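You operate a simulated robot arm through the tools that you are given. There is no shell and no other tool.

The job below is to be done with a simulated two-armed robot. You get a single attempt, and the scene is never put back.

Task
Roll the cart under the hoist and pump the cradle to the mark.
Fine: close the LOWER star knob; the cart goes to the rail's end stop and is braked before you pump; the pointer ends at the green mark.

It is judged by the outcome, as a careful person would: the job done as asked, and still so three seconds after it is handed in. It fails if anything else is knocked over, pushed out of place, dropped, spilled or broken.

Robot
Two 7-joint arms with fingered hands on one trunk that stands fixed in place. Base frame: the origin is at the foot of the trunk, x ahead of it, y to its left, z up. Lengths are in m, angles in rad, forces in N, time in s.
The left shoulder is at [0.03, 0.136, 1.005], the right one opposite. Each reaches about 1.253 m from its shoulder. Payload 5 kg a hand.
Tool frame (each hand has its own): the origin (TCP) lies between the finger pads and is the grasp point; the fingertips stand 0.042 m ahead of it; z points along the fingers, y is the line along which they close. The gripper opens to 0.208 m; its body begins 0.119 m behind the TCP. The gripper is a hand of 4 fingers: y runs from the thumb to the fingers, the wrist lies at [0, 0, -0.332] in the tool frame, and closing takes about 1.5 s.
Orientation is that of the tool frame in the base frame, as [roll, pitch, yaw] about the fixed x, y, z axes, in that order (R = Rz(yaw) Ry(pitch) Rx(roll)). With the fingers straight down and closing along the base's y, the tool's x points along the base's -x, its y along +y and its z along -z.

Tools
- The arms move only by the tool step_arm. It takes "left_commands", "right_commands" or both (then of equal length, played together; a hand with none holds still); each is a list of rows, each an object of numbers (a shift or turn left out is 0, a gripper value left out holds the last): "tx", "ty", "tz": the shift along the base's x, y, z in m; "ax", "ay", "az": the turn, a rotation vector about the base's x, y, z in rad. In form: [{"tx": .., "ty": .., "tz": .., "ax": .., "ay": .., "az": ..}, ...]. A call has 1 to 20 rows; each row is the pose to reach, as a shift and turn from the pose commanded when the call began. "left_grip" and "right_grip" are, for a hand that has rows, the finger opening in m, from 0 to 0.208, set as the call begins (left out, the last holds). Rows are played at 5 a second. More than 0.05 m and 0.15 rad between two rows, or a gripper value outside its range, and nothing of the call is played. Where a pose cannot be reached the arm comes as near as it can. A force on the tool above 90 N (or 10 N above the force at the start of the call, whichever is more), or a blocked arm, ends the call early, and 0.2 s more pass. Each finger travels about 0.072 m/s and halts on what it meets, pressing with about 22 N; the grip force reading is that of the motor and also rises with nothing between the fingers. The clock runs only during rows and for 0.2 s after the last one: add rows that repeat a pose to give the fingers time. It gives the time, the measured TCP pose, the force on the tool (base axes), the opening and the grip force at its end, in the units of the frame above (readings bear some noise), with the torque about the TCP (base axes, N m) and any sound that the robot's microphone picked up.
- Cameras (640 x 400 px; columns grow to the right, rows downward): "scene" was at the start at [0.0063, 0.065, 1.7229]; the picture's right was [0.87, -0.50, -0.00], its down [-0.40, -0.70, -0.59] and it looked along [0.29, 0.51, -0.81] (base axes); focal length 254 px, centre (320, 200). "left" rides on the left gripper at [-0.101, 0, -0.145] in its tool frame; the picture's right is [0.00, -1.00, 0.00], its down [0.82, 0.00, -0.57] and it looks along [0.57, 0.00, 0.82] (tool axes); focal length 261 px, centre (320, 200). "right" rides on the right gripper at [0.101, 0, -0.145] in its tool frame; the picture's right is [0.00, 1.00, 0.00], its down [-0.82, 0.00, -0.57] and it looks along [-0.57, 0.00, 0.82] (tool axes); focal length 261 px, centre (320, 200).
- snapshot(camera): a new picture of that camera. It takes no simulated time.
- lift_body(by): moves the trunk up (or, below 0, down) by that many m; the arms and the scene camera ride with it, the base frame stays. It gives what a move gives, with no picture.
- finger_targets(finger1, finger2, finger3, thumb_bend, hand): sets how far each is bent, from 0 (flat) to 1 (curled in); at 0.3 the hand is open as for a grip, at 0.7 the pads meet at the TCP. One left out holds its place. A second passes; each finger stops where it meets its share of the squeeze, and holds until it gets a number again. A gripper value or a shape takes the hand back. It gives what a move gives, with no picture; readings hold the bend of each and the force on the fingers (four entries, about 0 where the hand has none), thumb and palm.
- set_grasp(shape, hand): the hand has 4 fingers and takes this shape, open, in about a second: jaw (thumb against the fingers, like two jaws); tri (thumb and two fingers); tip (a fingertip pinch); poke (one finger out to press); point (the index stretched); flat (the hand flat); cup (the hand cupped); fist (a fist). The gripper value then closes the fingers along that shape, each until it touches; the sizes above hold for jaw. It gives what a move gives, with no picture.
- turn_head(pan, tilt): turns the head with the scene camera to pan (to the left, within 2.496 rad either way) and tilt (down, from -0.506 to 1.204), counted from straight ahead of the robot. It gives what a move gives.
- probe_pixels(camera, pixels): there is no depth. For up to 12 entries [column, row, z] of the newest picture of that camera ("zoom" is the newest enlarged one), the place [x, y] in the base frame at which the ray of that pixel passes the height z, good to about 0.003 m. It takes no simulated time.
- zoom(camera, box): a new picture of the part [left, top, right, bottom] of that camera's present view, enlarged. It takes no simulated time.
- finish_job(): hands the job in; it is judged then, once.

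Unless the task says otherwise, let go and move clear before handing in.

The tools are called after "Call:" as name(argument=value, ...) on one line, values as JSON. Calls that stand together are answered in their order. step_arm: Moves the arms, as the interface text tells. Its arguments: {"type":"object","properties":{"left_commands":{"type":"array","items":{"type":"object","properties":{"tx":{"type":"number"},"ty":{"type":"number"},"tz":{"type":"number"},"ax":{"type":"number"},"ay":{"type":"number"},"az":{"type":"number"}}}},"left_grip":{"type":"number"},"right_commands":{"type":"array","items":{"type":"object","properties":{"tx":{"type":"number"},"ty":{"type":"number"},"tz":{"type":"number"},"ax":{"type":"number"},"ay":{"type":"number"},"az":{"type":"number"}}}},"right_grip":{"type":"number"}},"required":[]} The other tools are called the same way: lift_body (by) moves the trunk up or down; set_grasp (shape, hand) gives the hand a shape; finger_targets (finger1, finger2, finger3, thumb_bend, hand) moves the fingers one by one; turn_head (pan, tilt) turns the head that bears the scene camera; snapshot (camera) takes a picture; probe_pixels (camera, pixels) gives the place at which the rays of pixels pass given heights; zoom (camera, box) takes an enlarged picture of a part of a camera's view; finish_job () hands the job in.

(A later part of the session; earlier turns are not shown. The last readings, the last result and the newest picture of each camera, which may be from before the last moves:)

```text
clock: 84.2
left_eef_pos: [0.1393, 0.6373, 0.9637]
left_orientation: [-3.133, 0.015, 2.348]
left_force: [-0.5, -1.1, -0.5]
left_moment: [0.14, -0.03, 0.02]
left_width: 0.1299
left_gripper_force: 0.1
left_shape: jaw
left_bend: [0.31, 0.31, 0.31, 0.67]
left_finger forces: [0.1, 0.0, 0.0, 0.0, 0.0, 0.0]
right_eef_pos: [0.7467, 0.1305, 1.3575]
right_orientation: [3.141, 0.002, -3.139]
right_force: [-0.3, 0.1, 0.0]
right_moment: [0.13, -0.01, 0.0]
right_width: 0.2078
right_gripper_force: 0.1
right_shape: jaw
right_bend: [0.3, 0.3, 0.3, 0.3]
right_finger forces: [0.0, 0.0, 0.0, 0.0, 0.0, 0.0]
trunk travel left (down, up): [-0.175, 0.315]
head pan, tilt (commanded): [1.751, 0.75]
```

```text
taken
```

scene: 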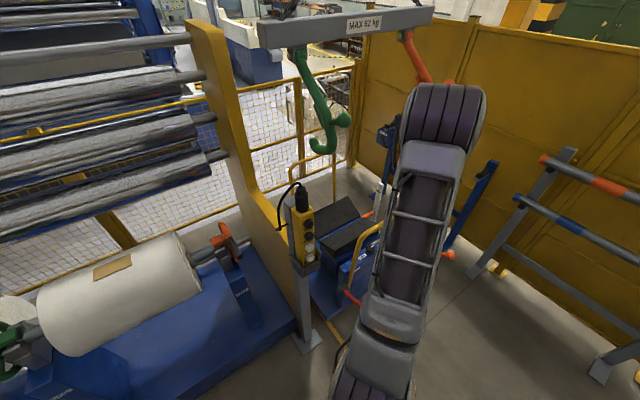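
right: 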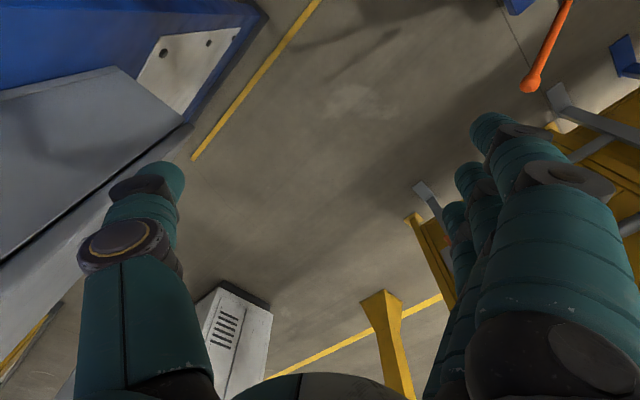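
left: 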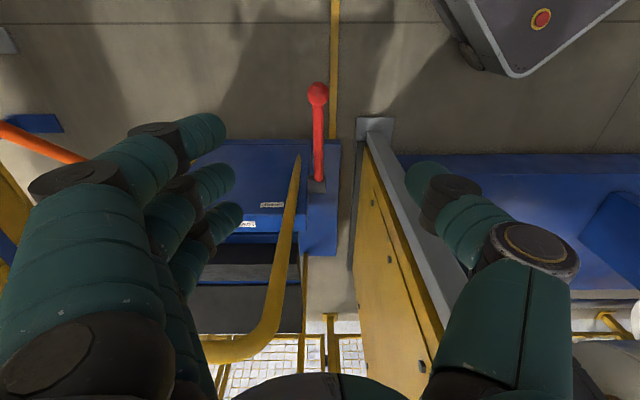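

The brake lever is down as at the start. I'll take the same scene zoom as before to compare the cart's position against the end stop.

Call:
zoom(camera="scene", box=[280, 100, 400, 220])

Call:
zoom(camera="left", box=[280, 60, 400, 280])

```text
3.33 times, centred on (340, 160) of scene
```

zoom: 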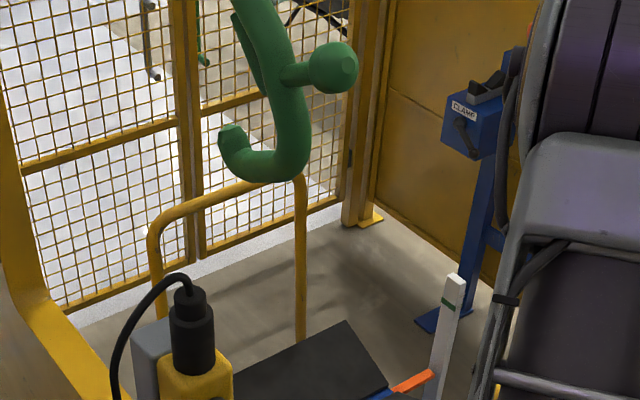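

```text
1.82 times, centred on (340, 170) of left
```

zoom: 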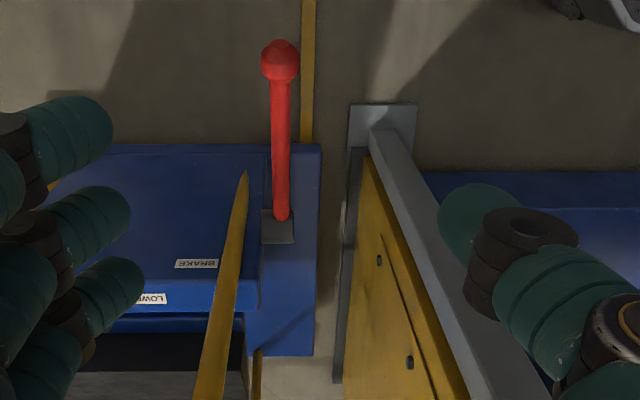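

The cart hasn't shifted (post top and pads at the same pixels within about 1 px), so it's at the stop and braked. Next is the LIFT lever; I'll lower the trunk back down for better reach to the lower part of the pump stroke.

Call:
lift_body(by=-0.12)

Call:
turn_head(pan=1.2, tilt=0.75)

Call:
snapshot(camera="scene")

```text
clock: 85.7
left_eef_pos: [0.1385, 0.6379, 0.8434]
left_orientation: [-3.136, 0.014, 2.351]
left_force: [-0.8, -0.4, 0.5]
left_moment: [-0.02, 0.01, -0.01]
left_width: 0.1299
left_gripper_force: 0.1
left_shape: jaw
left_bend: [0.31, 0.31, 0.31, 0.67]
left_finger forces: [0.0, 0.0, 0.1, 0.1, 0.1, 0.0]
right_eef_pos: [0.7463, 0.1315, 1.239]
right_orientation: [3.141, 0.0, -3.137]
right_force: [-0.6, -1.4, -0.3]
right_moment: [0.03, -0.02, -0.03]
right_width: 0.2078
right_gripper_force: 0.0
right_shape: jaw
right_bend: [0.3, 0.3, 0.3, 0.3]
right_finger forces: [0.0, 0.0, 0.0, 0.0, 0.0, 0.0]
trunk travel left (down, up): [-0.055, 0.435]
head pan, tilt (commanded): [1.751, 0.75]
```

```text
clock: 86.6
left_eef_pos: [0.1392, 0.6388, 0.8436]
left_orientation: [-3.135, 0.013, 2.349]
left_force: [-0.2, -0.2, 0.0]
left_moment: [0.02, 0.02, 0.0]
left_width: 0.1299
left_gripper_force: 0.2
left_shape: jaw
left_bend: [0.31, 0.31, 0.31, 0.67]
left_finger forces: [0.1, 0.0, 0.0, 0.0, 0.1, 0.1]
right_eef_pos: [0.7468, 0.1311, 1.2379]
right_orientation: [3.141, 0.0, -3.14]
right_force: [0.2, 0.2, 0.2]
right_moment: [0.01, 0.01, 0.03]
right_width: 0.2077
right_gripper_force: 0.0
right_shape: jaw
right_bend: [0.3, 0.3, 0.3, 0.3]
right_finger forces: [0.0, 0.1, 0.0, 0.1, 0.0, 0.0]
trunk travel left (down, up): [-0.055, 0.435]
head pan, tilt (commanded): [1.201, 0.75]
```

```text
taken
```

scene: 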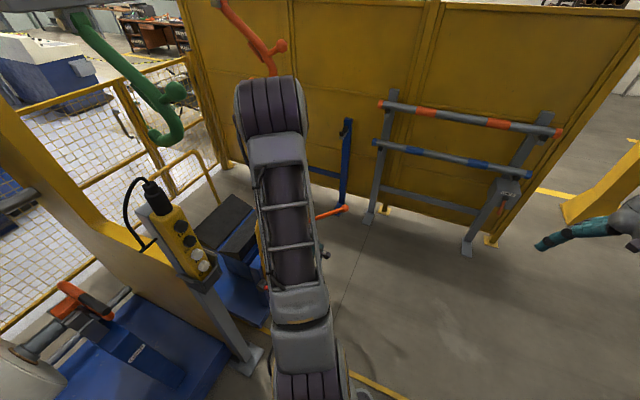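

Now I'll rotate the hand so it points outward toward the LIFT lever (fingers on top, thumb beneath) while moving to a staging point in front of the bar.

Call:
step_arm(left_commands=[{"tx": 0.03, "ty": 0.0275, "ax": 0.0925, "ay": -0.0925}, {"tx": 0.06, "ty": 0.055, "ax": 0.185, "ay": -0.185}, {"tx": 0.09, "ty": 0.082, "ax": 0.2775, "ay": -0.2775}, {"tx": 0.12, "ty": 0.11, "ax": 0.37, "ay": -0.37}])

Call:
snapshot(camera="left")

Call:
snapshot(camera="scene")

```text
clock: 87.6
left_eef_pos: [0.2572, 0.7468, 0.8449]
left_orientation: [2.623, 0.009, 2.343]
left_force: [-0.3, 0.2, -0.5]
left_moment: [-0.03, -0.08, -0.07]
left_width: 0.13
left_gripper_force: 0.1
left_shape: jaw
left_bend: [0.31, 0.31, 0.31, 0.67]
left_finger forces: [0.0, 0.1, 0.0, 0.0, 0.0, 0.1]
right_eef_pos: [0.7449, 0.1328, 1.2379]
right_orientation: [-3.142, 0.0, -3.14]
right_force: [-0.4, 0.5, -0.1]
right_moment: [-0.11, -0.02, 0.0]
right_width: 0.2077
right_gripper_force: 0.1
right_shape: jaw
right_bend: [0.3, 0.3, 0.3, 0.3]
right_finger forces: [0.0, 0.0, 0.0, 0.0, 0.0, 0.1]
trunk travel left (down, up): [-0.055, 0.435]
head pan, tilt (commanded): [1.201, 0.75]
```

```text
taken
```

left: 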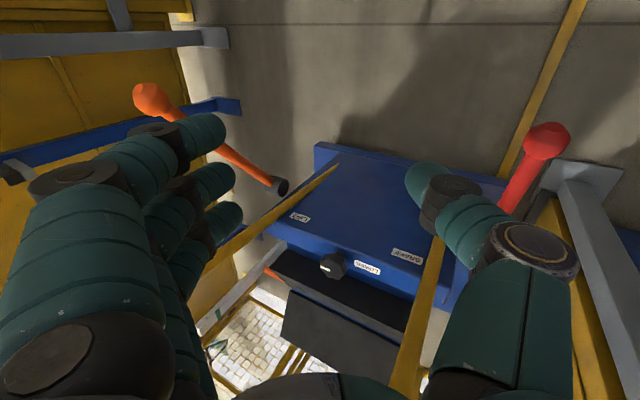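

```text
taken
```

scene: 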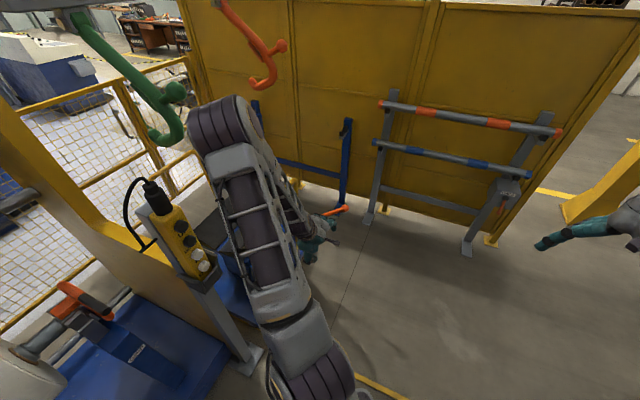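

The hand is tilted 30° outward; the LIFT ball is at (152,100) and its pivot at (277,185), giving lever tip ≈ s 0.34, z 0.75. The reach works at this tilt, so I'll move to a staging point 0.15 m short of the lever rod.

Call:
step_arm(left_commands=[{"tx": 0.025, "ty": 0.038, "tz": -0.006}, {"tx": 0.05, "ty": 0.076, "tz": -0.012}, {"tx": 0.076, "ty": 0.115, "tz": -0.018}, {"tx": 0.101, "ty": 0.154, "tz": -0.023}, {"tx": 0.126, "ty": 0.192, "tz": -0.029}, {"tx": 0.1515, "ty": 0.23, "tz": -0.035}])

Call:
snapshot(camera="left")

Call:
snapshot(camera="scene")

```text
clock: 89.0
left_eef_pos: [0.4134, 0.9791, 0.8081]
left_orientation: [2.627, 0.01, 2.343]
left_force: [-0.4, 1.2, -1.2]
left_moment: [-0.04, -0.1, -0.04]
left_width: 0.1302
left_gripper_force: 0.1
left_shape: jaw
left_bend: [0.31, 0.31, 0.31, 0.67]
left_finger forces: [0.0, 0.0, 0.0, 0.0, 0.0, 0.1]
right_eef_pos: [0.7465, 0.1335, 1.2365]
right_orientation: [-3.14, -0.002, -3.137]
right_force: [-0.2, 0.3, -0.5]
right_moment: [-0.08, 0.06, -0.02]
right_width: 0.2078
right_gripper_force: 0.1
right_shape: jaw
right_bend: [0.3, 0.3, 0.3, 0.3]
right_finger forces: [0.1, 0.0, 0.0, 0.0, 0.0, 0.0]
trunk travel left (down, up): [-0.055, 0.435]
head pan, tilt (commanded): [1.201, 0.75]
```

```text
taken
```

left: 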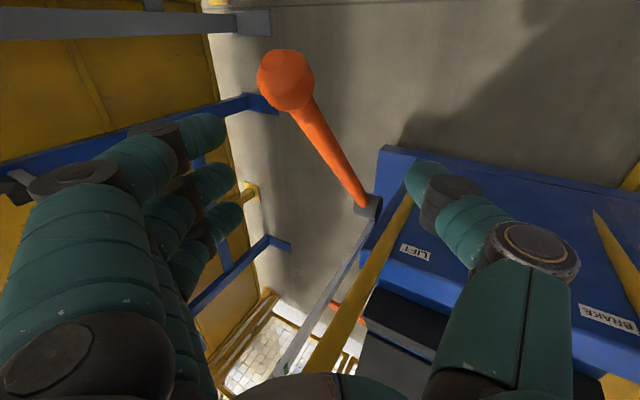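

```text
taken
```

scene: 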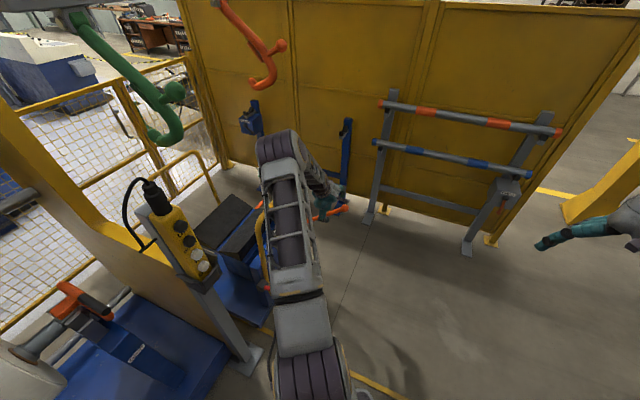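

Triangulated: lever ball (s 0.342, q 1.052, z 0.746), rod running to the pivot at 42°. I'll advance along the hand axis so the rod sits between thumb and fingers.

Call:
step_arm(left_commands=[{"tx": 0.0135, "ty": 0.0135, "tz": -0.033}, {"tx": 0.027, "ty": 0.027, "tz": -0.067}, {"tx": 0.04, "ty": 0.04, "tz": -0.1}, {"tx": 0.0537, "ty": 0.0537, "tz": -0.133}])

Call:
snapshot(camera="left")

```text
clock: 90.0
left_eef_pos: [0.4636, 1.0325, 0.6741]
left_orientation: [2.624, 0.008, 2.34]
left_force: [-0.3, 1.4, -0.1]
left_moment: [-0.17, 0.03, -0.06]
left_width: 0.1303
left_gripper_force: 0.1
left_shape: jaw
left_bend: [0.31, 0.31, 0.31, 0.67]
left_finger forces: [0.0, 0.0, 0.1, 0.1, 0.0, 0.0]
right_eef_pos: [0.7462, 0.1334, 1.2375]
right_orientation: [-3.141, 0.0, -3.135]
right_force: [-0.1, -0.1, -0.1]
right_moment: [-0.07, 0.04, 0.02]
right_width: 0.2077
right_gripper_force: 0.0
right_shape: jaw
right_bend: [0.3, 0.3, 0.3, 0.3]
right_finger forces: [0.0, 0.0, 0.1, 0.0, 0.1, 0.1]
trunk travel left (down, up): [-0.055, 0.435]
head pan, tilt (commanded): [1.201, 0.75]
```

```text
taken
```

left: 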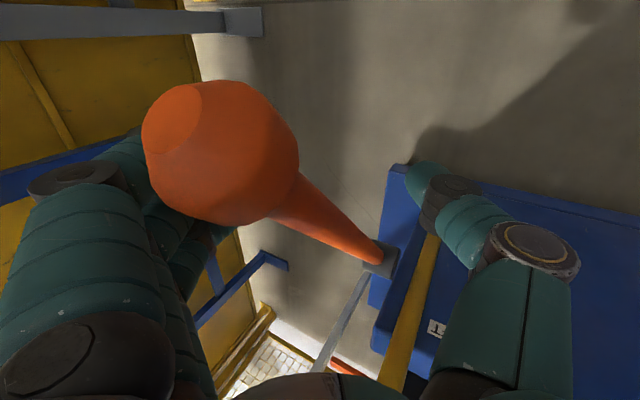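

The rod crosses the grip centre about 2 cm inside the fingertips as planned. Closing the fingers around it.

Call:
step_arm(left_commands=[{"tz": 0}, {"tz": 0}, {"tz": 0}, {"tz": 0}, {"tz": 0}, {"tz": 0}, {"tz": 0}, {"tz": 0}], left_grip=0.0)

Call:
snapshot(camera="left")

Call:
turn_head(pan=1.5, tilt=0.7)

Call:
snapshot(camera="scene")

Call:
zoom(camera="scene", box=[240, 140, 400, 300])

```text
clock: 91.8
left_eef_pos: [0.4631, 1.0308, 0.6744]
left_orientation: [2.624, 0.01, 2.341]
left_force: [1.9, 3.5, -0.9]
left_moment: [-0.43, -0.03, 0.12]
left_width: 0.0
left_gripper_force: 22.6
left_shape: jaw
left_bend: [0.71, 0.7, 0.7, 0.69]
left_finger forces: [5.2, 0.0, 4.3, 0.0, 6.3, 0.0]
right_eef_pos: [0.7471, 0.1323, 1.2372]
right_orientation: [-3.142, 0.001, -3.138]
right_force: [-0.3, -0.7, 0.0]
right_moment: [-0.02, 0.0, -0.02]
right_width: 0.2078
right_gripper_force: 0.0
right_shape: jaw
right_bend: [0.3, 0.3, 0.3, 0.3]
right_finger forces: [0.1, 0.0, 0.0, 0.1, 0.0, 0.0]
trunk travel left (down, up): [-0.055, 0.435]
head pan, tilt (commanded): [1.201, 0.75]
```

```text
taken
```

left: 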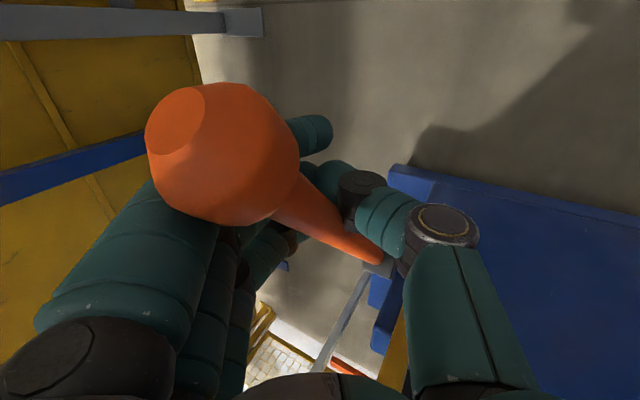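

```text
clock: 92.6
left_eef_pos: [0.4622, 1.0325, 0.6746]
left_orientation: [2.624, 0.009, 2.343]
left_force: [2.3, 4.3, -0.3]
left_moment: [-0.42, -0.05, 0.16]
left_width: 0.0001
left_gripper_force: 21.9
left_shape: jaw
left_bend: [0.71, 0.7, 0.7, 0.69]
left_finger forces: [5.8, 0.0, 4.5, 0.0, 6.0, 0.0]
right_eef_pos: [0.7463, 0.1323, 1.238]
right_orientation: [3.14, 0.001, -3.138]
right_force: [0.1, -0.1, 0.0]
right_moment: [-0.05, 0.04, -0.03]
right_width: 0.2077
right_gripper_force: 0.1
right_shape: jaw
right_bend: [0.3, 0.3, 0.3, 0.3]
right_finger forces: [0.1, 0.0, 0.0, 0.1, 0.0, 0.0]
trunk travel left (down, up): [-0.055, 0.435]
head pan, tilt (commanded): [1.499, 0.7]
```

```text
taken
```

scene: 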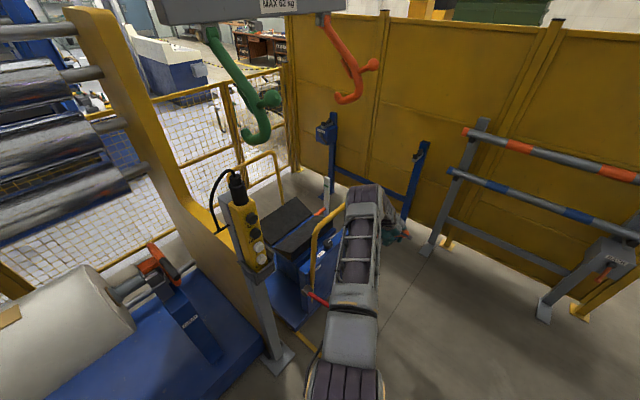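

```text
2.50 times, centred on (320, 220) of scene
```

zoom: 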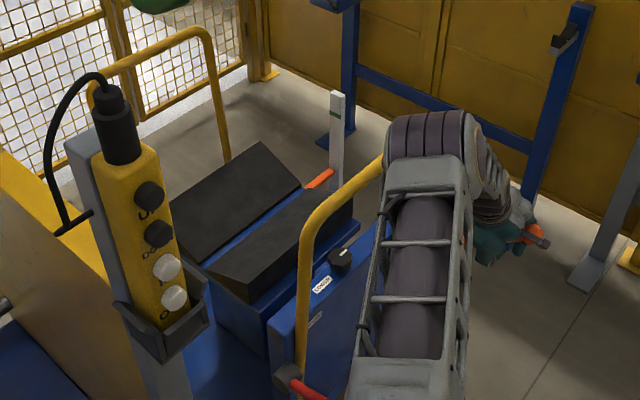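

Excellent view: the orange pointer at zoom (320,180) meets the white post, and the green mark is above at (336,113). I'll take a reference zoom of the post, then start a first downward pump stroke of ~20°.

Call:
zoom(camera="scene", box=[295, 165, 355, 225])

Call:
step_arm(left_commands=[{"tx": 0.005, "ty": -0.005, "tz": -0.018}, {"tx": 0.011, "ty": -0.011, "tz": -0.036}, {"tx": 0.018, "ty": -0.018, "tz": -0.054}, {"tx": 0.026, "ty": -0.026, "tz": -0.072}, {"tx": 0.036, "ty": -0.036, "tz": -0.09}])

Call:
snapshot(camera="left")

Call:
zoom(camera="scene", box=[240, 140, 400, 300])

```text
6.67 times, centred on (325, 195) of scene
```

zoom: 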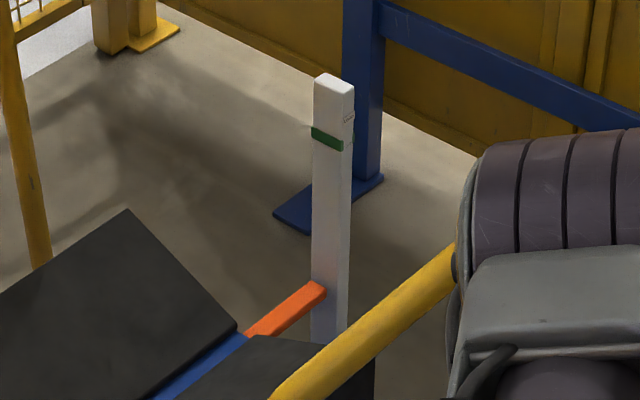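

```text
clock: 93.8
left_eef_pos: [0.4992, 0.9959, 0.5826]
left_orientation: [2.626, 0.01, 2.343]
left_force: [4.1, 20.7, 0.3]
left_moment: [-1.75, 0.34, 0.77]
left_width: 0.0
left_gripper_force: 22.1
left_shape: jaw
left_bend: [0.71, 0.7, 0.7, 0.69]
left_finger forces: [18.1, 0.0, 0.0, 0.0, 0.0, 0.0]
right_eef_pos: [0.7467, 0.1341, 1.2365]
right_orientation: [-3.14, -0.001, -3.137]
right_force: [-0.1, 0.1, 0.0]
right_moment: [-0.05, -0.01, 0.0]
right_width: 0.2077
right_gripper_force: 0.0
right_shape: jaw
right_bend: [0.3, 0.3, 0.3, 0.3]
right_finger forces: [0.0, 0.0, 0.0, 0.0, 0.0, 0.0]
trunk travel left (down, up): [-0.055, 0.435]
head pan, tilt (commanded): [1.499, 0.7]
```

```text
taken
```

left: 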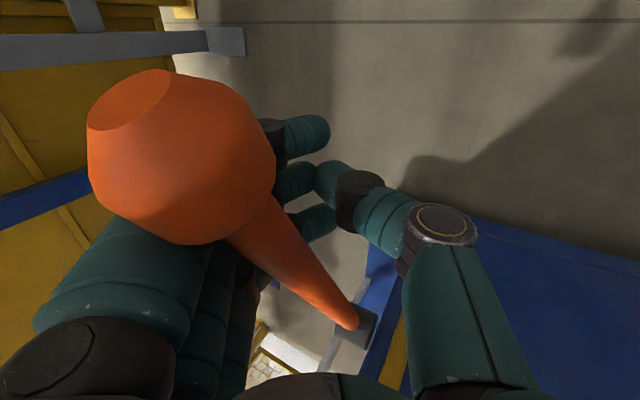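

```text
2.50 times, centred on (320, 220) of scene
```

zoom: 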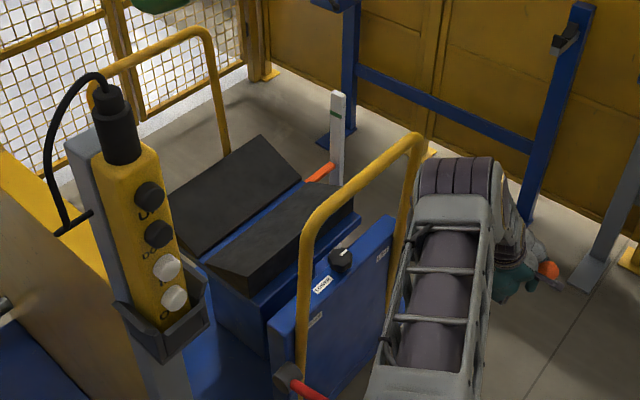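

The cradle already rose a little (pad corner from row 143 to 135 in the zoom). Let me measure the pointer on the post.

Call:
zoom(camera="scene", box=[295, 165, 355, 225])

```text
6.67 times, centred on (325, 195) of scene
```

zoom: 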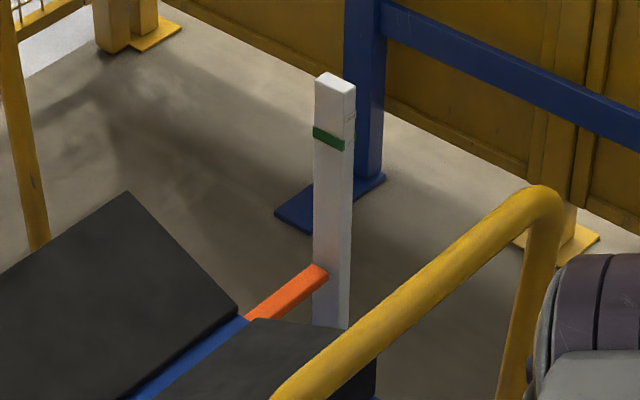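

The pointer tip went from row 290 to 272 while the mark is at 138, so each 14° of lever gave about 18 px; roughly 118° of stroke is needed in total. I'll continue the down stroke.

Call:
step_arm(left_commands=[{"tx": 0.003, "ty": -0.003, "tz": -0.018}, {"tx": 0.006, "ty": -0.006, "tz": -0.036}, {"tx": 0.008, "ty": -0.008, "tz": -0.054}, {"tx": 0.01, "ty": -0.01, "tz": -0.072}, {"tx": 0.011, "ty": -0.011, "tz": -0.09}, {"tx": 0.0115, "ty": -0.0115, "tz": -0.108}, {"tx": 0.0115, "ty": -0.0115, "tz": -0.126}])

Call:
snapshot(camera="left")

Call:
zoom(camera="scene", box=[295, 165, 355, 225])

Call:
snapshot(camera="scene")

```text
clock: 95.4
left_eef_pos: [0.513, 0.991, 0.4706]
left_orientation: [2.609, 0.004, 2.345]
left_force: [19.7, 7.2, 62.1]
left_moment: [-2.49, 0.37, 0.66]
left_width: 0.0001
left_gripper_force: 21.8
left_shape: jaw
left_bend: [0.71, 0.7, 0.7, 0.69]
left_finger forces: [51.7, 0.6, 1.1, 0.0, 0.0, 0.0]
right_eef_pos: [0.7443, 0.1283, 1.2405]
right_orientation: [3.139, 0.001, -3.138]
right_force: [-0.2, 0.1, 0.4]
right_moment: [-0.03, 0.0, -0.02]
right_width: 0.2077
right_gripper_force: 0.1
right_shape: jaw
right_bend: [0.3, 0.3, 0.3, 0.3]
right_finger forces: [0.0, 0.0, 0.0, 0.1, 0.1, 0.0]
trunk travel left (down, up): [-0.055, 0.435]
head pan, tilt (commanded): [1.499, 0.7]
```

```text
taken
```

left: 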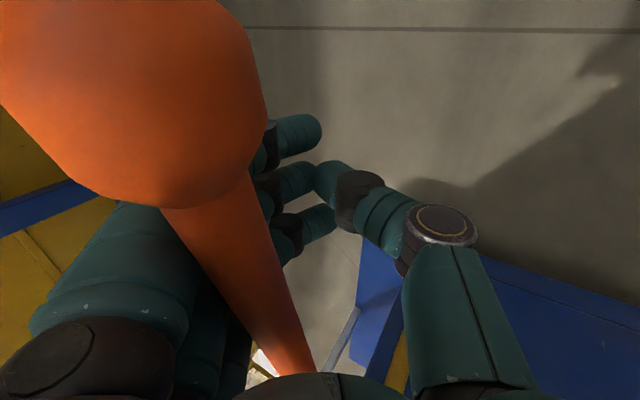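

```text
6.67 times, centred on (325, 195) of scene
```

zoom: 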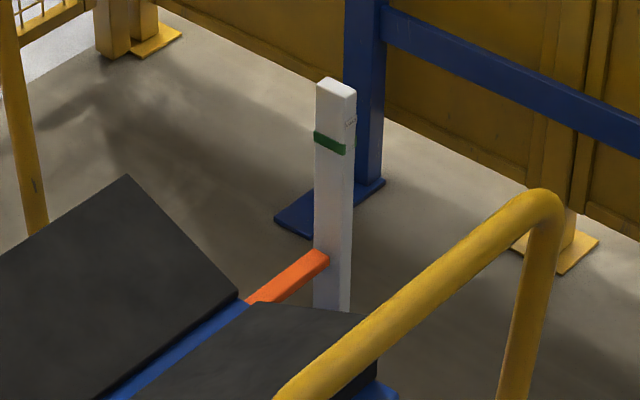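

```text
taken
```

scene: 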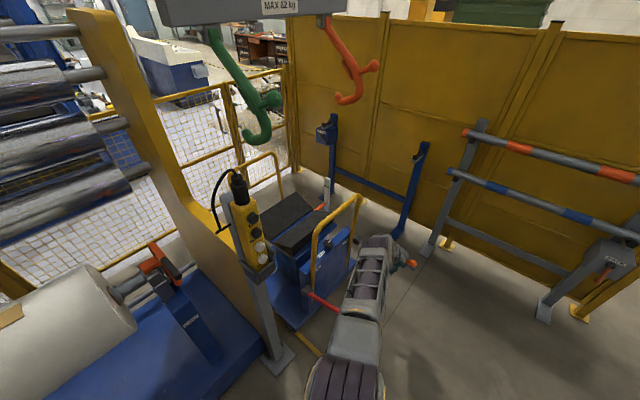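

Resistance rose to ~62 N with the lever near 13° (probably its lower stop), and the pointer is at row 258. I'll now bring the lever back up along the arc for the next stroke.

Call:
step_arm(left_commands=[{"tx": -0.0005, "ty": 0.0005, "tz": 0.02}, {"tx": -0.0015, "ty": 0.0015, "tz": 0.045}, {"tx": -0.0035, "ty": 0.0035, "tz": 0.07}, {"tx": -0.0065, "ty": 0.0065, "tz": 0.095}, {"tx": -0.0115, "ty": 0.0115, "tz": 0.126}, {"tx": -0.0215, "ty": 0.0215, "tz": 0.144}, {"tx": -0.0295, "ty": 0.0295, "tz": 0.162}, {"tx": -0.0365, "ty": 0.0365, "tz": 0.18}, {"tx": -0.0425, "ty": 0.0425, "tz": 0.198}, {"tx": -0.0475, "ty": 0.0475, "tz": 0.216}])

Call:
snapshot(camera="left")

Call:
zoom(camera="scene", box=[295, 165, 355, 225])

```text
clock: 97.6
left_eef_pos: [0.4625, 1.0311, 0.6726]
left_orientation: [2.629, 0.011, 2.342]
left_force: [0.4, 12.1, -14.7]
left_moment: [-1.11, -0.48, 0.26]
left_width: 0.0002
left_gripper_force: 22.2
left_shape: jaw
left_bend: [0.71, 0.7, 0.7, 0.69]
left_finger forces: [11.6, 0.1, 5.2, 0.0, 8.1, 0.1]
right_eef_pos: [0.7472, 0.1333, 1.237]
right_orientation: [-3.14, 0.001, -3.139]
right_force: [0.6, 0.8, 0.5]
right_moment: [-0.03, 0.01, 0.0]
right_width: 0.2079
right_gripper_force: 0.0
right_shape: jaw
right_bend: [0.3, 0.3, 0.3, 0.3]
right_finger forces: [0.1, 0.0, 0.0, 0.0, 0.0, 0.0]
trunk travel left (down, up): [-0.055, 0.435]
head pan, tilt (commanded): [1.499, 0.7]
```

```text
taken
```

left: 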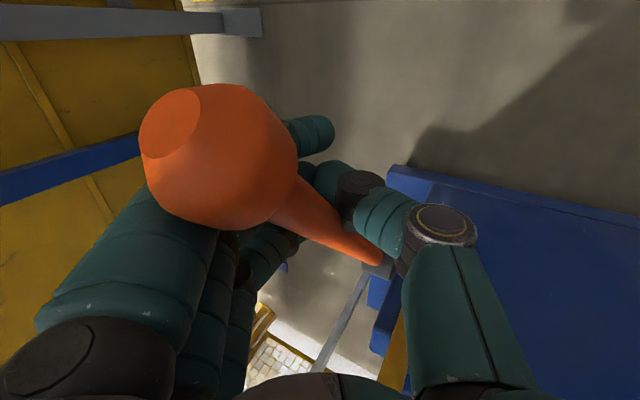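

```text
6.67 times, centred on (325, 195) of scene
```

zoom: 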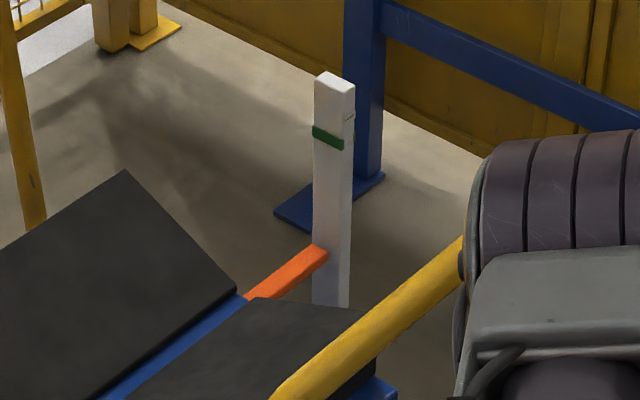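

One full stroke raised the pointer by ~36 px (152→116 px below the mark), and it holds with the lever back up – the LOWER valve is closed. I'll do a second full down-and-up stroke.

Call:
step_arm(left_commands=[{"tx": 0.005, "ty": -0.005, "tz": -0.018}, {"tx": 0.011, "ty": -0.011, "tz": -0.036}, {"tx": 0.018, "ty": -0.018, "tz": -0.054}, {"tx": 0.026, "ty": -0.026, "tz": -0.072}, {"tx": 0.036, "ty": -0.036, "tz": -0.09}, {"tx": 0.039, "ty": -0.039, "tz": -0.108}, {"tx": 0.042, "ty": -0.042, "tz": -0.126}, {"tx": 0.044, "ty": -0.044, "tz": -0.144}, {"tx": 0.046, "ty": -0.046, "tz": -0.162}, {"tx": 0.047, "ty": -0.047, "tz": -0.18}, {"tx": 0.0475, "ty": -0.0475, "tz": -0.198}, {"tx": 0.0475, "ty": -0.0475, "tz": -0.214}, {"tx": 0.047, "ty": -0.047, "tz": -0.18}, {"tx": 0.044, "ty": -0.044, "tz": -0.144}, {"tx": 0.04, "ty": -0.04, "tz": -0.115}, {"tx": 0.036, "ty": -0.036, "tz": -0.09}, {"tx": 0.026, "ty": -0.026, "tz": -0.07}, {"tx": 0.017, "ty": -0.017, "tz": -0.05}, {"tx": 0.008, "ty": -0.008, "tz": -0.026}, {"tx": 0.0, "ty": 0.0, "tz": 0.0}])

Call:
zoom(camera="scene", box=[295, 165, 355, 225])

Call:
snapshot(camera="left")

```text
clock: 101.8
left_eef_pos: [0.4643, 1.0323, 0.6729]
left_orientation: [2.628, 0.011, 2.342]
left_force: [-1.4, 7.4, -11.4]
left_moment: [-0.82, -0.47, 0.17]
left_width: 0.0
left_gripper_force: 21.6
left_shape: jaw
left_bend: [0.71, 0.7, 0.7, 0.69]
left_finger forces: [9.3, 0.0, 3.8, 0.0, 9.0, 0.0]
right_eef_pos: [0.7479, 0.1337, 1.2365]
right_orientation: [-3.141, -0.001, -3.138]
right_force: [0.1, 0.8, 0.3]
right_moment: [-0.07, 0.0, -0.02]
right_width: 0.2078
right_gripper_force: 0.0
right_shape: jaw
right_bend: [0.3, 0.3, 0.3, 0.3]
right_finger forces: [0.1, 0.0, 0.0, 0.1, 0.0, 0.0]
trunk travel left (down, up): [-0.055, 0.435]
head pan, tilt (commanded): [1.499, 0.7]
```

```text
6.67 times, centred on (325, 195) of scene
```

zoom: 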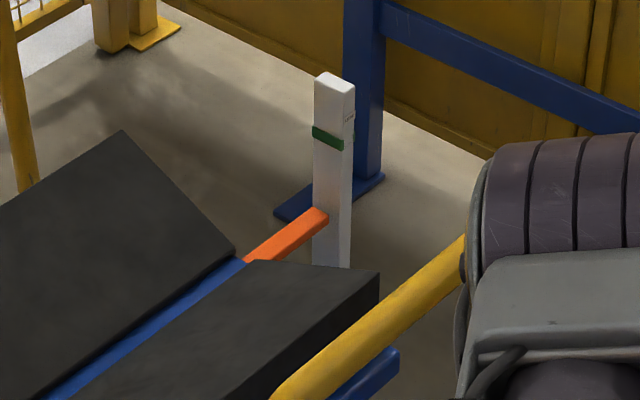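

```text
taken
```

left: 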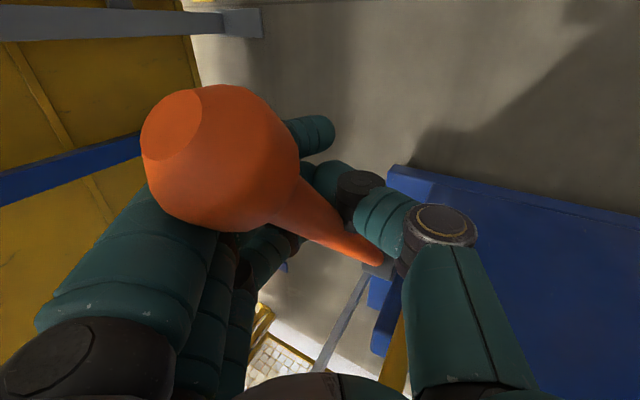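

Pointer tip is now at row ~217 vs mark 139 (78 px to go; stroke 2 gave ~38 px). I'll do the third full stroke.

Call:
step_arm(left_commands=[{"tx": 0.005, "ty": -0.005, "tz": -0.018}, {"tx": 0.011, "ty": -0.011, "tz": -0.036}, {"tx": 0.018, "ty": -0.018, "tz": -0.054}, {"tx": 0.026, "ty": -0.026, "tz": -0.072}, {"tx": 0.036, "ty": -0.036, "tz": -0.09}, {"tx": 0.039, "ty": -0.039, "tz": -0.108}, {"tx": 0.042, "ty": -0.042, "tz": -0.126}, {"tx": 0.044, "ty": -0.044, "tz": -0.144}, {"tx": 0.046, "ty": -0.046, "tz": -0.162}, {"tx": 0.047, "ty": -0.047, "tz": -0.18}, {"tx": 0.0475, "ty": -0.0475, "tz": -0.198}, {"tx": 0.0475, "ty": -0.0475, "tz": -0.214}, {"tx": 0.047, "ty": -0.047, "tz": -0.18}, {"tx": 0.044, "ty": -0.044, "tz": -0.144}, {"tx": 0.04, "ty": -0.04, "tz": -0.115}, {"tx": 0.036, "ty": -0.036, "tz": -0.09}, {"tx": 0.026, "ty": -0.026, "tz": -0.07}, {"tx": 0.017, "ty": -0.017, "tz": -0.05}, {"tx": 0.008, "ty": -0.008, "tz": -0.026}, {"tx": 0.0, "ty": 0.0, "tz": 0.0}])

Call:
zoom(camera="scene", box=[295, 165, 355, 225])

Call:
snapshot(camera="left")

```text
clock: 106.0
left_eef_pos: [0.4641, 1.0318, 0.6718]
left_orientation: [2.627, 0.008, 2.344]
left_force: [-1.2, 9.7, -9.1]
left_moment: [-1.08, -0.56, 0.24]
left_width: 0.0
left_gripper_force: 22.6
left_shape: jaw
left_bend: [0.71, 0.7, 0.7, 0.69]
left_finger forces: [12.0, 0.1, 4.4, 0.0, 7.4, 0.1]
right_eef_pos: [0.7456, 0.1321, 1.237]
right_orientation: [-3.139, 0.0, -3.139]
right_force: [0.0, 0.2, 0.9]
right_moment: [-0.04, 0.0, 0.03]
right_width: 0.2079
right_gripper_force: 0.1
right_shape: jaw
right_bend: [0.3, 0.3, 0.3, 0.3]
right_finger forces: [0.0, 0.0, 0.0, 0.0, 0.0, 0.0]
trunk travel left (down, up): [-0.055, 0.435]
head pan, tilt (commanded): [1.499, 0.7]
```

```text
6.67 times, centred on (325, 195) of scene
```

zoom: 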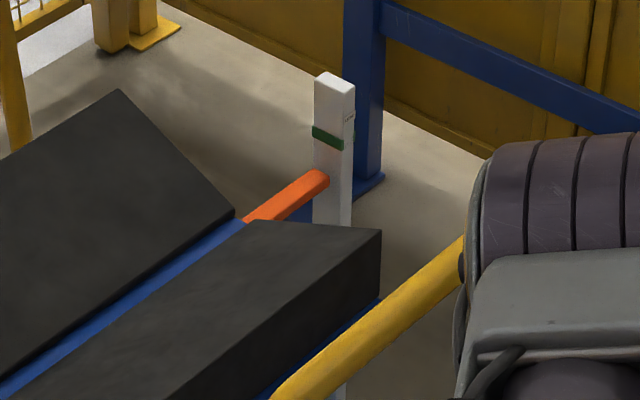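

```text
taken
```

left: 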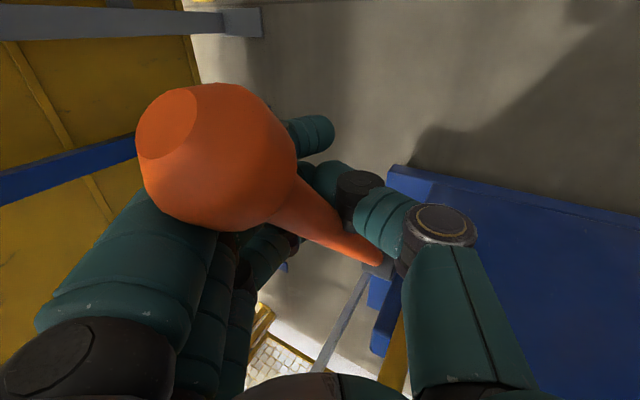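

Pointer tip at row ~179 vs mark ~139: 40 px left, almost exactly one more stroke. I'll do the down stroke partially and check before finishing it.

Call:
step_arm(left_commands=[{"tx": 0.005, "ty": -0.005, "tz": -0.018}, {"tx": 0.011, "ty": -0.011, "tz": -0.036}, {"tx": 0.018, "ty": -0.018, "tz": -0.054}, {"tx": 0.026, "ty": -0.026, "tz": -0.072}, {"tx": 0.036, "ty": -0.036, "tz": -0.09}, {"tx": 0.039, "ty": -0.039, "tz": -0.108}, {"tx": 0.042, "ty": -0.042, "tz": -0.126}, {"tx": 0.044, "ty": -0.044, "tz": -0.144}, {"tx": 0.046, "ty": -0.046, "tz": -0.162}])

Call:
zoom(camera="scene", box=[295, 165, 355, 225])

```text
clock: 108.0
left_eef_pos: [0.5137, 0.9843, 0.5121]
left_orientation: [2.625, 0.008, 2.342]
left_force: [20.2, 5.8, 11.0]
left_moment: [-0.72, 1.45, 0.79]
left_width: 0.0
left_gripper_force: 22.3
left_shape: jaw
left_bend: [0.71, 0.7, 0.7, 0.69]
left_finger forces: [20.1, 0.1, 0.0, 0.0, 0.0, 0.0]
right_eef_pos: [0.7458, 0.1299, 1.2378]
right_orientation: [-3.141, 0.0, -3.138]
right_force: [-0.2, 0.6, 0.1]
right_moment: [-0.02, 0.04, -0.03]
right_width: 0.2079
right_gripper_force: 0.0
right_shape: jaw
right_bend: [0.3, 0.3, 0.3, 0.3]
right_finger forces: [0.1, 0.0, 0.1, 0.0, 0.0, 0.0]
trunk travel left (down, up): [-0.055, 0.435]
head pan, tilt (commanded): [1.499, 0.7]
```

```text
6.67 times, centred on (325, 195) of scene
```

zoom: 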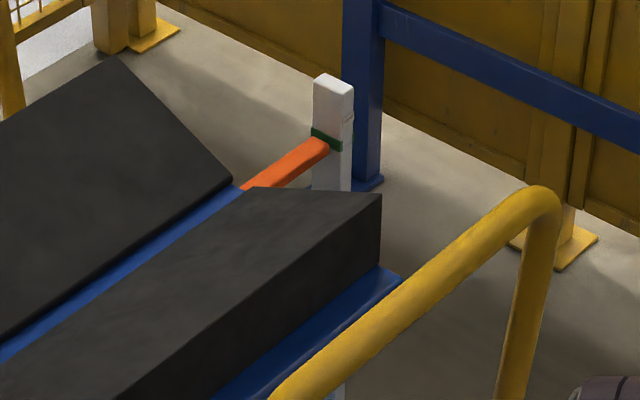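

Very close now: pointer tip around row 146 vs mark ~139. I'll zoom much closer to judge the alignment.

Call:
zoom(camera="scene", box=[315, 174, 337, 196])

```text
16.00 times, centred on (326, 185) of scene
```

zoom: 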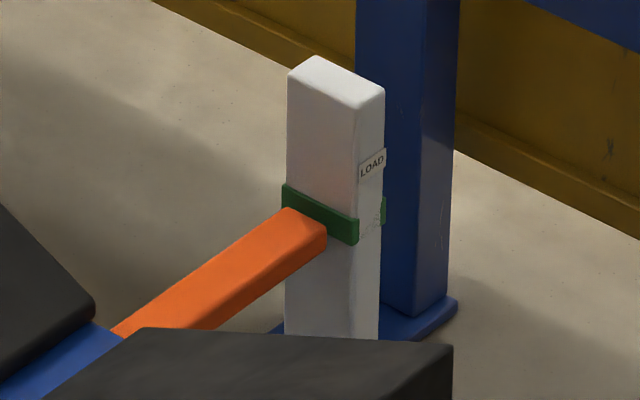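

The pointer's top face is at the lower edge of the green band, so a little more is needed. I'll press a small amount further down.

Call:
step_arm(left_commands=[{"tx": 0.0005, "ty": -0.0005, "tz": -0.01}, {"tx": 0.001, "ty": -0.001, "tz": -0.018}])

Call:
zoom(camera="scene", box=[315, 174, 337, 196])

```text
clock: 108.6
left_eef_pos: [0.5118, 0.9823, 0.4928]
left_orientation: [2.628, 0.009, 2.344]
left_force: [19.0, 6.7, 7.7]
left_moment: [-0.69, 1.35, 0.64]
left_width: 0.0
left_gripper_force: 22.4
left_shape: jaw
left_bend: [0.71, 0.7, 0.7, 0.69]
left_finger forces: [17.6, 0.0, 0.0, 0.1, 0.0, 0.1]
right_eef_pos: [0.7469, 0.1309, 1.2371]
right_orientation: [3.141, -0.001, -3.139]
right_force: [-0.3, 0.6, -0.4]
right_moment: [-0.01, -0.03, -0.05]
right_width: 0.2079
right_gripper_force: 0.0
right_shape: jaw
right_bend: [0.3, 0.3, 0.3, 0.3]
right_finger forces: [0.0, 0.0, 0.0, 0.1, 0.0, 0.1]
trunk travel left (down, up): [-0.055, 0.435]
head pan, tilt (commanded): [1.499, 0.7]
```

```text
16.00 times, centred on (326, 185) of scene
```

zoom: 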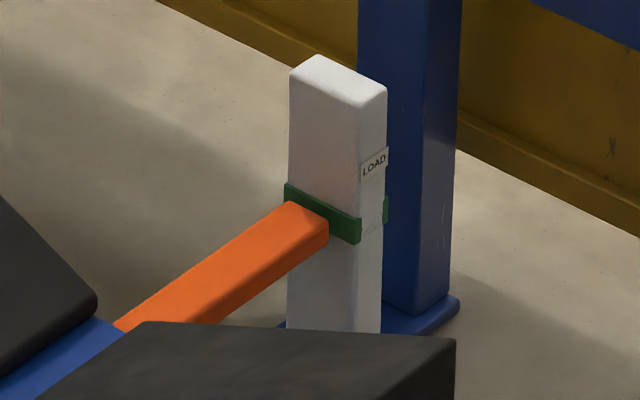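

The pointer top is now inside the green band; whether it's centred depends on a small gap between tip and post. I'll bring the lever back up, release it, and look horizontally with the left camera to judge properly.

Call:
step_arm(left_commands=[{"tx": -0.003, "ty": 0.003, "tz": 0.036}, {"tx": -0.007, "ty": 0.007, "tz": 0.065}, {"tx": -0.011, "ty": 0.011, "tz": 0.09}, {"tx": -0.021, "ty": 0.021, "tz": 0.11}, {"tx": -0.03, "ty": 0.03, "tz": 0.13}, {"tx": -0.039, "ty": 0.039, "tz": 0.154}, {"tx": -0.047, "ty": 0.047, "tz": 0.18}])

Call:
zoom(camera="scene", box=[315, 174, 337, 196])

Call:
snapshot(camera="left")

```text
clock: 110.2
left_eef_pos: [0.4661, 1.0313, 0.6699]
left_orientation: [2.627, 0.011, 2.343]
left_force: [-0.9, 10.1, -9.5]
left_moment: [-0.94, -0.71, 0.14]
left_width: 0.0001
left_gripper_force: 22.4
left_shape: jaw
left_bend: [0.71, 0.7, 0.7, 0.69]
left_finger forces: [11.1, 0.0, 3.5, 0.1, 6.5, 0.1]
right_eef_pos: [0.7464, 0.1327, 1.2366]
right_orientation: [-3.141, 0.001, -3.138]
right_force: [-0.3, 0.6, 0.8]
right_moment: [0.01, -0.02, 0.03]
right_width: 0.2078
right_gripper_force: 0.1
right_shape: jaw
right_bend: [0.3, 0.3, 0.3, 0.3]
right_finger forces: [0.1, 0.1, 0.0, 0.0, 0.1, 0.0]
trunk travel left (down, up): [-0.055, 0.435]
head pan, tilt (commanded): [1.499, 0.7]
```

```text
16.00 times, centred on (326, 185) of scene
```

zoom: 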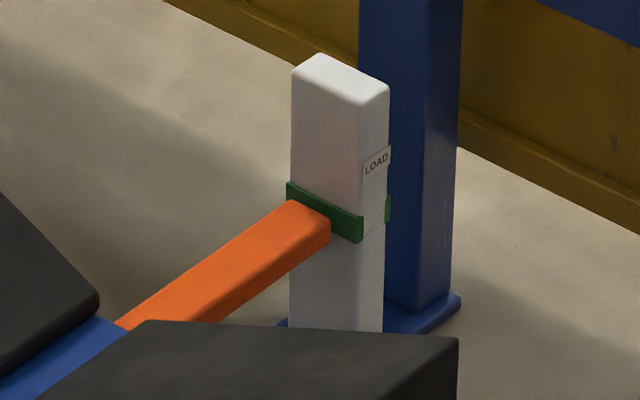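

```text
taken
```

left: 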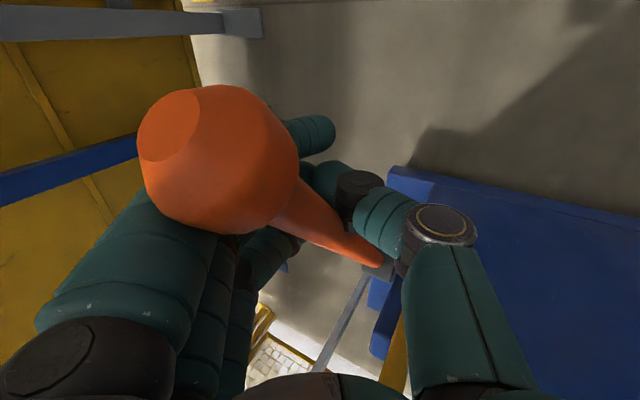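

Lever is back at its rest angle and the cradle holds. I'll open the hand and withdraw along its axis.

Call:
step_arm(left_commands=[{"tz": 0}, {"tz": 0}, {"tz": 0}, {"tz": 0}, {"tz": 0}, {"tx": -0.0135, "ty": -0.0135, "tz": 0.033}, {"tx": -0.027, "ty": -0.027, "tz": 0.067}, {"tx": -0.042, "ty": -0.042, "tz": 0.104}, {"tx": -0.0561, "ty": -0.0561, "tz": 0.139}, {"tx": -0.07, "ty": -0.07, "tz": 0.174}], left_grip=0.13)

Call:
snapshot(camera="left")

Call:
snapshot(camera="scene")

```text
clock: 112.4
left_eef_pos: [0.3915, 0.962, 0.8527]
left_orientation: [2.623, 0.01, 2.342]
left_force: [0.2, -0.7, -0.4]
left_moment: [0.16, 0.01, 0.04]
left_width: 0.1306
left_gripper_force: 0.1
left_shape: jaw
left_bend: [0.31, 0.31, 0.31, 0.67]
left_finger forces: [0.0, 0.1, 0.2, 0.0, 0.1, 0.0]
right_eef_pos: [0.7454, 0.1299, 1.2381]
right_orientation: [3.141, 0.002, -3.137]
right_force: [-1.1, 0.0, 1.1]
right_moment: [0.16, -0.1, 0.01]
right_width: 0.2081
right_gripper_force: 0.1
right_shape: jaw
right_bend: [0.3, 0.3, 0.3, 0.3]
right_finger forces: [0.0, 0.0, 0.1, 0.1, 0.0, 0.0]
trunk travel left (down, up): [-0.055, 0.435]
head pan, tilt (commanded): [1.499, 0.7]
```

```text
taken
```

left: 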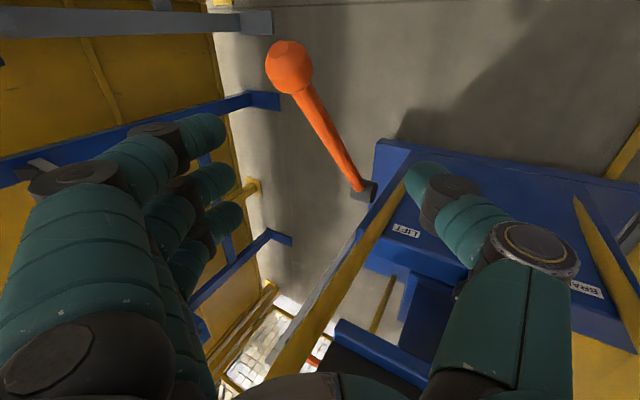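

```text
taken
```

scene: 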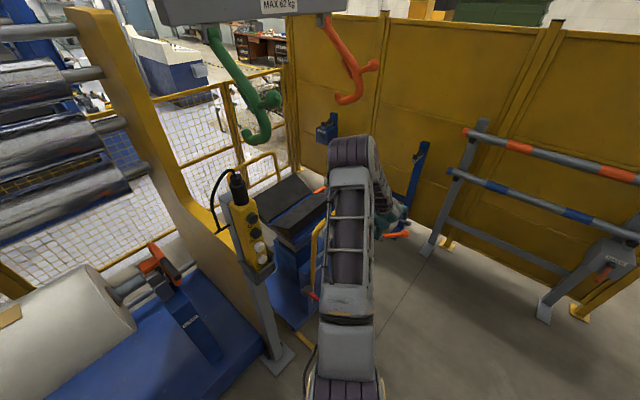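

The lever stays up and the cradle holds. In the left picture the pointer peeks out at the bottom near (313,362); let me zoom there.

Call:
zoom(camera="left", box=[260, 300, 360, 400])

```text
4.00 times, centred on (310, 350) of left
```

zoom: 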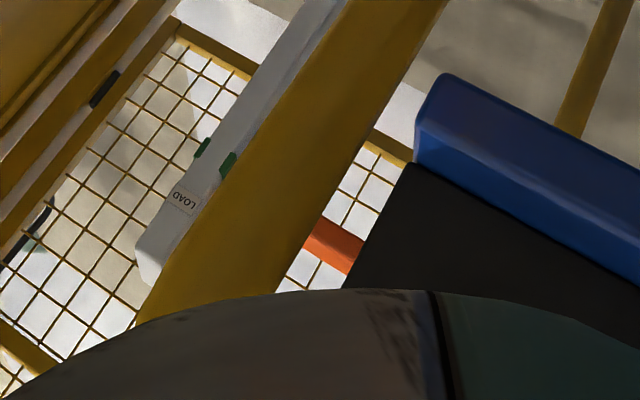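

The hoop leg hides the junction in this view. I'll tilt the hand up about the lateral axis and shift slightly to get a clear line of sight to the post and pointer.

Call:
step_arm(left_commands=[{"tx": 0.011, "ty": 0.01, "tz": -0.005, "ax": 0.0884, "ay": 0.0884}, {"tx": 0.022, "ty": 0.02, "tz": -0.011, "ax": 0.1768, "ay": 0.1768}, {"tx": 0.033, "ty": 0.03, "tz": -0.016, "ax": 0.2652, "ay": 0.2652}, {"tx": 0.0445, "ty": 0.0403, "tz": -0.022, "ax": 0.3536, "ay": 0.3536}])

Call:
snapshot(camera="left")

```text
clock: 113.4
left_eef_pos: [0.4455, 1.0014, 0.8266]
left_orientation: [2.624, -0.489, 2.338]
left_force: [35.2, -14.4, 4.3]
left_moment: [1.22, 3.67, 2.83]
left_width: 0.1307
left_gripper_force: 0.1
left_shape: jaw
left_bend: [0.31, 0.31, 0.31, 0.67]
left_finger forces: [0.0, 0.0, 0.0, 0.1, 0.0, 0.0]
right_eef_pos: [0.7469, 0.135, 1.2366]
right_orientation: [3.14, -0.002, -3.133]
right_force: [-2.4, 6.7, 1.2]
right_moment: [-0.84, -0.4, 0.0]
right_width: 0.2078
right_gripper_force: 0.0
right_shape: jaw
right_bend: [0.3, 0.3, 0.3, 0.3]
right_finger forces: [0.0, 0.0, 0.0, 0.0, 0.0, 0.1]
trunk travel left (down, up): [-0.055, 0.435]
head pan, tilt (commanded): [1.499, 0.7]
```

```text
taken
```

left: 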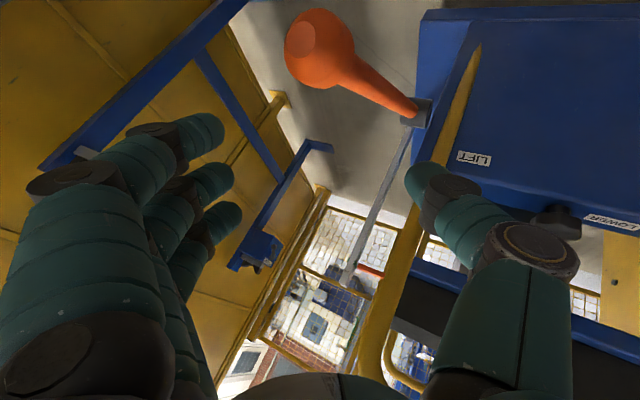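

There's an unexpected 38 N force on the left hand; something may be touching. Let me look at the scene before moving.

Call:
snapshot(camera="scene")

Call:
zoom(camera="scene", box=[280, 120, 440, 280])

```text
taken
```

scene: 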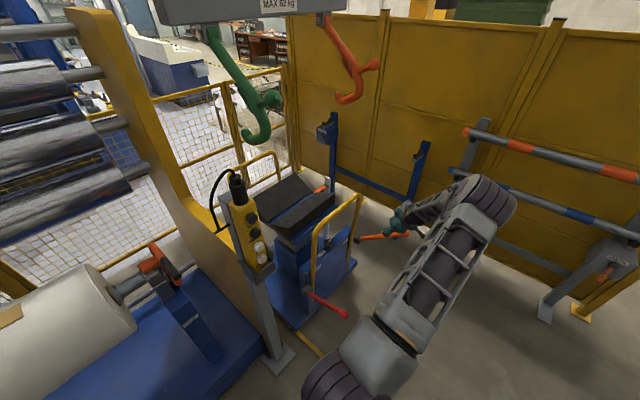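

```text
2.50 times, centred on (360, 200) of scene
```

zoom: 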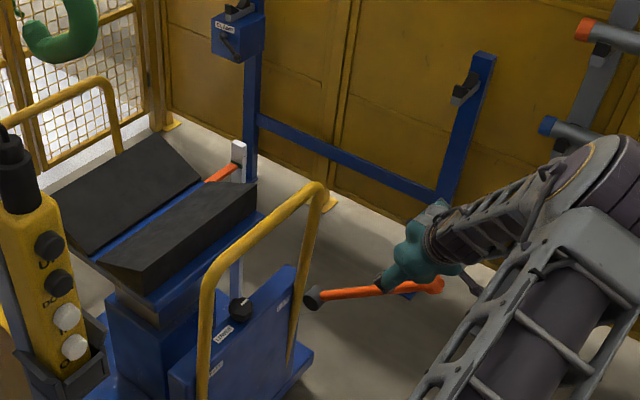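

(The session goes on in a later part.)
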